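You operate a simulated robot arm through the tools that you are given. There is no shell and no other tool. Be economical: measure what you need, move in short steps, check, and stop when the job is done.

You are at the controls of a simulated robot arm. One attempt, no reset.

JOB
Slide the yellow wedge along the top of the pack bench until it stands next to the purple card.
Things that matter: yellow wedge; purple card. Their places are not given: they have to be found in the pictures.

It is judged by the outcome, as a careful person would: the job done as asked, and still so three seconds after it is handed in. It fails if anything else is knocked over, pushed out of place, dropped, spilled or broken.

ROBOT AND FRAMES
A 7-joint arm with a two-finger parallel gripper, fixed in place. Base frame: the origin is at the foot of the arm, x ahead of it, y to its left, z up; the work surface is at about z = 0. Units: m, degrees, N and s.
With the tool pointing down near the work surface it reaches from about 0.24 to 0.62 m from the base axis. Its first joint turns from -66.0 to 66.0 degrees. Payload 2.6 kg.
The TCP is the grasp point between the finger pads, 0.03 m short of the fingertips. In the tool frame z runs along the fingers and y along their closing line. The gripper opens to 0.094 m. The fingers are 0.028 m wide and 0.01 m thick; the gripper's body (0.05 by 0.096 m) begins 0.055 m behind the TCP.
Orientation is that of the tool frame in the base frame, as a unit quaternion [x, y, z, w]. With the fingers straight down and closing along the base's y, the tool's x points along the base's -x, its y along +y and its z along -z.

CONTROLS
- The arm moves only by the tool apply_moves. Its argument "rows" is text: rows parted by semicolons, each of 7 numbers parted by spaces: the shift along the tool's x, y, z in m, then the turn, a rotation vector about the tool's x, y, z in degrees, then the opening, from 0 (shut) to 1 (fully open). In form: dx dy dz wx wy wz hand; .... A call has 1 to 12 rows; each row is the pose to reach, as a shift and turn from the pose commanded when the call began, along the tool's axes at that moment. Each row takes 0.2 s and may step no farther than 0.05 m and 8.6 degrees from the row before; otherwise, or with a gripper value out of range, the whole call is refused. A pose out of reach is approached as far as the arm can. The call stops where the force on the tool passes 40 N (or 10 N more than at its start, if that is more) or the arm is blocked; 0.2 s more then pass. The fingers move at their own pace (about 0.072 m/s each) and stop on an object; they squeeze with about 27 N. The grip force told is the motor's: it shows also when the fingers shut on nothing. Time passes only in rows, and 0.2 s behind the last, so rows that repeat a pose let the fingers close. The reply holds the time, the measured pose of the TCP, the force on the tool along the base axes, the opening and the grip force, in the units named above and with some noise.
- Cameras (640 x 400 px; columns grow to the right, rows downward): "scene" is fixed at [0.0431, 0.4482, 0.5514]; the picture's right is [-0.63, -0.78, 0.00], its down [-0.54, 0.43, -0.72] and it looks along [0.56, -0.45, -0.69] (base axes); focal length 322 px, centre (320, 200). "wrist" rides on the gripper at [-0.037, 0, -0.058] in the tool frame; the picture's right is [0.00, -1.00, 0.00], its down [0.97, 0.00, -0.24] and it looks along [0.24, 0.00, 0.97] (tool axes); focal length 218 px, centre (320, 200).
- camera(camera): a new picture of that camera. It takes no simulated time.
- point_at(camera, pixels): for up to 12 pixels [column, row] of the newest picture of that camera ("zoom" is the newest enlarged one), the place [x, y, z] in the base frame of the surface seen there, good to about 0.002 m. It takes no simulated time.
- enlarge(camera, box): a new picture of the part [left, top, right, bottom] of that camera's present view, enlarged. It takes no simulated time.
- sign_off(): hands the job in; it is judged then, once.

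Go step by step. Measure first, check grasps and placings, and put right what went wrong. The budget is 60 turns and 20 pictures, counting those below and the enlarged ones. Unless the task says otherwise, let go and move clear before handing in, and close with one line.

The tools are called after ">>>" by a JSON object that holds its "op" and its "data". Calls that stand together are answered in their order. apply_moves: Moves the arm, as the interface text tells. Its arguments: {"type":"object","properties":{"rows":{"type":"string"}},"required":["rows"]} The other tools are called the same way: camera (camera) takes a picture; point_at (camera, pixels) gives the place of the surface under pixels of a picture; enlarge (camera, box) takes an enlarged picture of a part of a camera's view; sign_off () hands the job in.

At the start:

```text
clock: 0.0
ee_pos: [0.3699, 0.029, 0.1836]
ee_rot: [0.0, 1.0, 0.0, 0.0]
force: [-0.3, 0.3, 0.0]
grip_width: 0.0939
grip_force: 0.0
```

scene: 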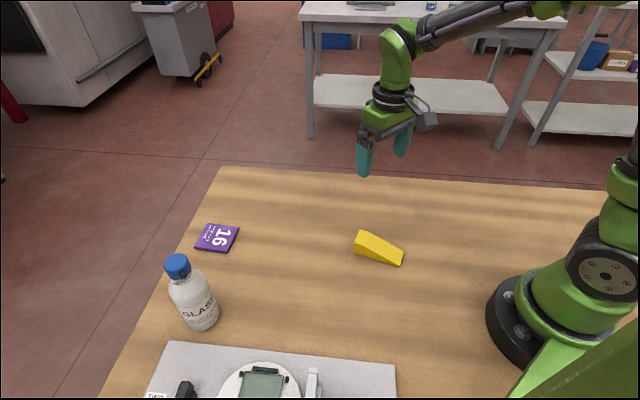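
wrist: 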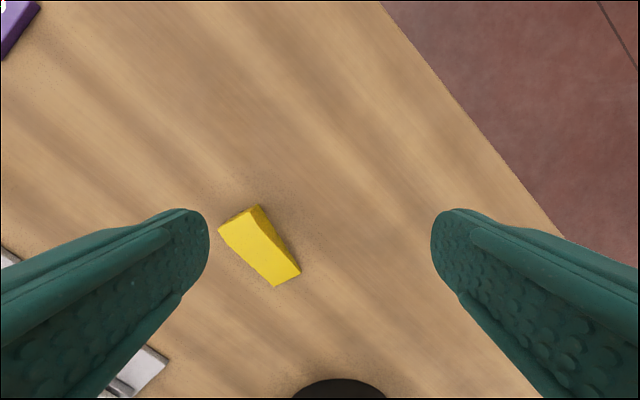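

The yellow wedge is at about (378,248) in the scene picture and the purple card at about (217,237). I'll enlarge that region to measure both.

>>> {"op": "enlarge", "data": {"camera": "scene", "box": [180, 200, 420, 350]}}

>>> {"op": "point_at", "data": {"camera": "scene", "pixels": [[206, 224], [238, 226], [229, 251], [196, 248], [359, 232], [403, 250], [400, 265], [355, 254], [378, 242], [300, 240], [354, 243], [200, 310]]}}

```text
2.67 times, centred on (300, 275) of scene
```

zoom: 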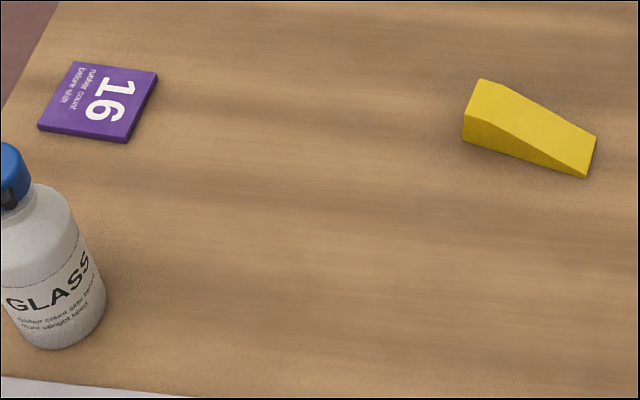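

```text
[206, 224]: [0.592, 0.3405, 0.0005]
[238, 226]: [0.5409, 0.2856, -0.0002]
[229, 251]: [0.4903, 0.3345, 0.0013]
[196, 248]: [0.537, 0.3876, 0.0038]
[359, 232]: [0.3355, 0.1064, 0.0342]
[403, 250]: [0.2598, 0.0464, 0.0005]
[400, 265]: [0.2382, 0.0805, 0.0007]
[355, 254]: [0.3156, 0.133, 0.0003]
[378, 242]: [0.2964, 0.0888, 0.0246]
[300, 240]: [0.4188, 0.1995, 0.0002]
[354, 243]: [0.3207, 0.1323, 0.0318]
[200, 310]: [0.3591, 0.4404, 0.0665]
```

The card is a roughly 7 cm square near (0.54, 0.337), and the wedge's thick end already faces it. I'll refine the corners in the zoom: card (75,63), (157,74), (127,141), (40,126); wedge (480,80)–(595,135).

>>> {"op": "point_at", "data": {"camera": "zoom", "pixels": [[76, 65], [154, 75], [126, 135], [42, 124], [483, 82], [506, 86], [594, 136], [584, 176], [464, 138], [466, 112], [488, 121], [530, 125]]}}

>>> {"op": "point_at", "data": {"camera": "wrist", "pixels": [[219, 231], [258, 207], [299, 273], [276, 285], [258, 248], [235, 216]]}}

```text
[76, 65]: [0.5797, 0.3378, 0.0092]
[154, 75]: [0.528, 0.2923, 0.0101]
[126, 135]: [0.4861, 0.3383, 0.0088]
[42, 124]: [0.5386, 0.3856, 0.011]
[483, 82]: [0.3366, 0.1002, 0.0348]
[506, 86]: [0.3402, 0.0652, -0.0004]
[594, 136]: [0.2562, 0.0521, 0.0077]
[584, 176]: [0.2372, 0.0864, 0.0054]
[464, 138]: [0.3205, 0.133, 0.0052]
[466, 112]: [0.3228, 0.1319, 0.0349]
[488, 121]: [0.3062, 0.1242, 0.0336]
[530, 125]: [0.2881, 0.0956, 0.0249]
```

```text
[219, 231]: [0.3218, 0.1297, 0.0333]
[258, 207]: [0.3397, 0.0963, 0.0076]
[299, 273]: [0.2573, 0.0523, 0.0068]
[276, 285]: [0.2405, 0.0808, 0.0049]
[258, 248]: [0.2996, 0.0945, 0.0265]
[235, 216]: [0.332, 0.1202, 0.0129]
```

The wedge axis is at about 30°, its width is about 37 mm and its front face centre is at (0.330, 0.115). The card's near edge has its midpoint at (0.506, 0.314) and its normal at about 42°. I'll move above the wedge at (0.310, 0.1035) with a 30° turn.

>>> {"op": "apply_moves", "data": {"rows": "0.015 0.019 0.018 0 0 -7.5 1; 0.03 0.037 0.036 0 0 -15 1; 0.045 0.056 0.054 0 0 -22.5 1; 0.06 0.0745 0.073 0 0 -30 1; 0.06 0.0745 0.073 0 0 -30 1"}}

>>> {"op": "camera", "data": {"camera": "wrist"}}

```text
clock: 1.2
ee_pos: [0.3095, 0.1029, 0.1113]
ee_rot: [-0.259, 0.966, 0.0, 0.0]
force: [0.7, -0.9, -0.3]
grip_width: 0.0938
grip_force: 0.0
```

```text
16 pictures are left
```

wrist: 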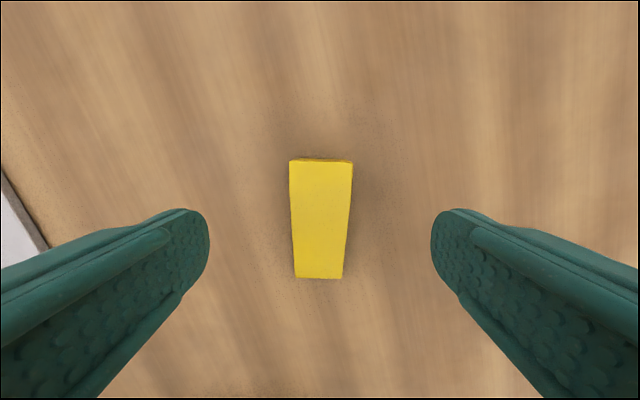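

The wedge is centred and aligned between the fingers (290–352, row 160–278). I'll descend to TCP z≈0.036 and close.

>>> {"op": "apply_moves", "data": {"rows": "0 0 0.03 0 0 0 1; 0 0 0.055 0 0 0 1; 0 0 0.075 0 0 0 1; 0 0 0.075 0 0 0 1; 0 0 0.075 0 0 0 0.3; 0 0 0.075 0 0 0 0.3; 0 0 0.075 0 0 0 0.3; 0 0 0.075 0 0 0 0.3; 0 0 0.075 0 0 0 0.3; 0 0 0.075 0 0 0 0.3"}}

```text
clock: 3.4
ee_pos: [0.3094, 0.1022, 0.0362]
ee_rot: [-0.259, 0.966, -0.001, 0.001]
force: [-0.1, 0.1, 0.1]
grip_width: 0.0436
grip_force: 27.3
```

The grip is firm (0.0436 m, 27 N) with the wedge still on the bench. I'll slide it most of the way, turning 12° to square up to the card edge.

>>> {"op": "apply_moves", "data": {"rows": "-0.0122 0.0039 0 0 0 -1 0.3; -0.0365 0.0117 0 0 0 -2.5 0.3; -0.0608 0.0194 0 0 0 -4 0.3; -0.0851 0.0272 0 0 0 -5.5 0.3; -0.1094 0.035 0 0 0 -7 0.3; -0.1337 0.0427 0 0 0 -8.5 0.3; -0.158 0.0505 0 0 0 -10 0.3; -0.1823 0.0583 0 0 0 -11 0.3; -0.2066 0.066 0 0 0 -12 0.3; -0.2066 0.066 0 0 0 -12 0.3"}}

>>> {"op": "enlarge", "data": {"camera": "scene", "box": [140, 170, 380, 320]}}

>>> {"op": "camera", "data": {"camera": "wrist"}}

```text
clock: 5.6
ee_pos: [0.4549, 0.2637, 0.0353]
ee_rot: [-0.358, 0.934, 0.0, 0.0]
force: [0.2, -0.6, 0.1]
grip_width: 0.0434
grip_force: 26.8
```

```text
2.67 times, centred on (260, 245) of scene
```

zoom: 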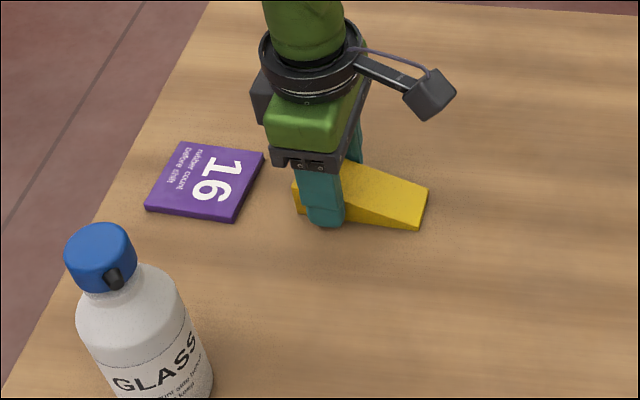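

```text
14 pictures are left
```

wrist: 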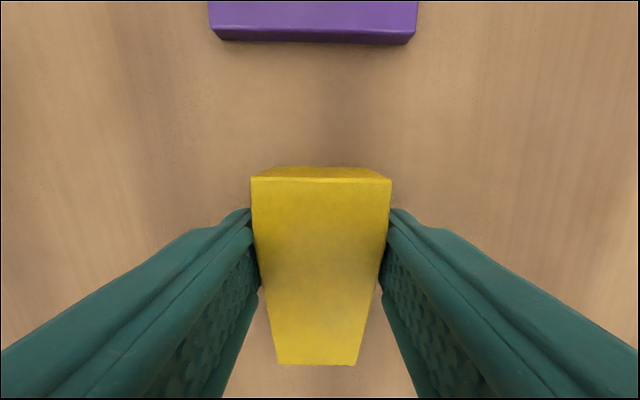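

The wedge is square to the card, with its front bottom edge at row ~167 and the card's near edge at row ~42. I'll measure the gap.

>>> {"op": "point_at", "data": {"camera": "wrist", "pixels": [[320, 164], [320, 170], [316, 44], [316, 32], [225, 40], [410, 44], [320, 182]]}}

```text
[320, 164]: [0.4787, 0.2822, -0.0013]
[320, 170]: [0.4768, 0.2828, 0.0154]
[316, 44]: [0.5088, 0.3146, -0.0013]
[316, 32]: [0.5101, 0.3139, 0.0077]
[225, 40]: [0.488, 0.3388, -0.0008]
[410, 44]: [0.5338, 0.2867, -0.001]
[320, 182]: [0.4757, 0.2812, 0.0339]
```

The gap is about 45 mm. I'll slide 36 mm forward to leave roughly 9 mm.

>>> {"op": "apply_moves", "data": {"rows": "-0.01 0 0 0 0 0 0.3; -0.02 0 0 0 0 0 0.3; -0.03 0 0 0 0 0 0.3; -0.036 0 0 0 0 0 0.3; -0.036 0 0 0 0 0 0.3"}}

>>> {"op": "camera", "data": {"camera": "wrist"}}

>>> {"op": "point_at", "data": {"camera": "wrist", "pixels": [[320, 170], [320, 164], [320, 150], [320, 140], [320, 130], [320, 120], [320, 110]]}}

```text
clock: 6.8
ee_pos: [0.4818, 0.2875, 0.0363]
ee_rot: [-0.358, 0.934, -0.001, 0.0]
force: [0.9, 1.1, 0.0]
grip_width: 0.0433
grip_force: 27.0
```

```text
13 pictures are left
```

wrist: 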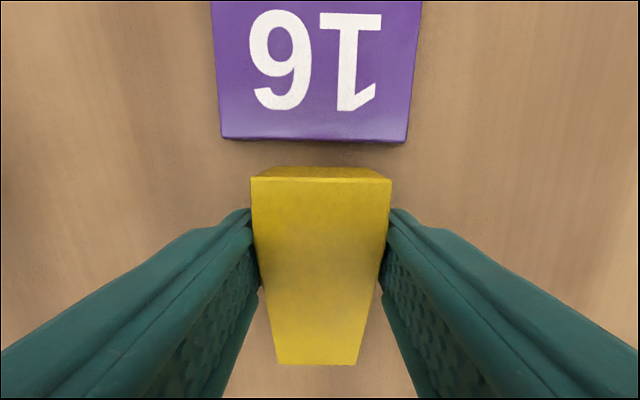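

```text
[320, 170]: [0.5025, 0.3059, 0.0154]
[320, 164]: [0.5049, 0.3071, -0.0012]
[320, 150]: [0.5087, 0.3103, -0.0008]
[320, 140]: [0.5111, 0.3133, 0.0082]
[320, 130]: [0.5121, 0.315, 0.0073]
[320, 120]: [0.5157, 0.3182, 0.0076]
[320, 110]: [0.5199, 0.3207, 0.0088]
```

The wedge now stands about 10 mm from the undisturbed card edge (row 140 vs 166). I'll release and rise clear.

>>> {"op": "apply_moves", "data": {"rows": "0 0 0 0 0 0 0.9; 0 0 0 0 0 0 0.9; 0 0 0 0 0 0 0.9; 0 0 -0.02 0 0 0 0.9; 0 0 -0.05 0 0 0 0.9; 0 0 -0.09 0 0 0 0.9; 0.02 0 -0.12 0 0 0 0.9; 0.06 0 -0.12 0 0 0 0.9; 0.1 0 -0.12 0 0 0 0.9; 0.14 0 -0.12 0 0 0 0.9"}}

>>> {"op": "camera", "data": {"camera": "scene"}}

>>> {"op": "enlarge", "data": {"camera": "scene", "box": [140, 170, 380, 320]}}

```text
clock: 9.0
ee_pos: [0.3765, 0.1932, 0.1551]
ee_rot: [-0.359, 0.934, 0.0, 0.0]
force: [0.1, 0.1, 0.0]
grip_width: 0.0849
grip_force: 0.0
```

```text
12 pictures are left
```

scene: 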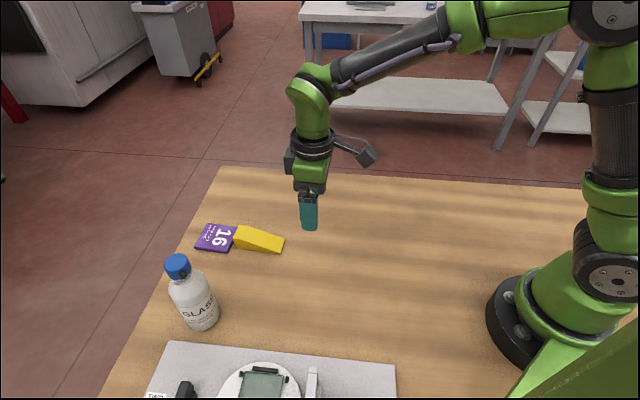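

```text
2.67 times, centred on (260, 245) of scene
```

zoom: 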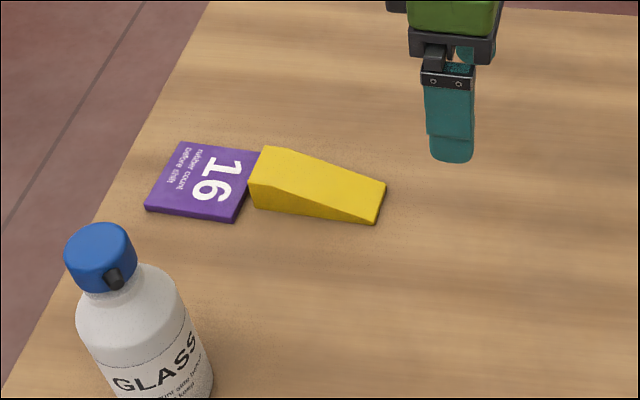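

The wedge stands upright beside the card, whose corners have not moved (147,210 and 237,221 in the zoom). The bottle is untouched and the gripper is clear, so I'm handing in.

>>> {"op": "sign_off", "data": {}}

```text
The job is handed in.
```

The yellow wedge was slid along the bench and now stands upright about 1 cm from the purple card; the card and the bottle were not disturbed.
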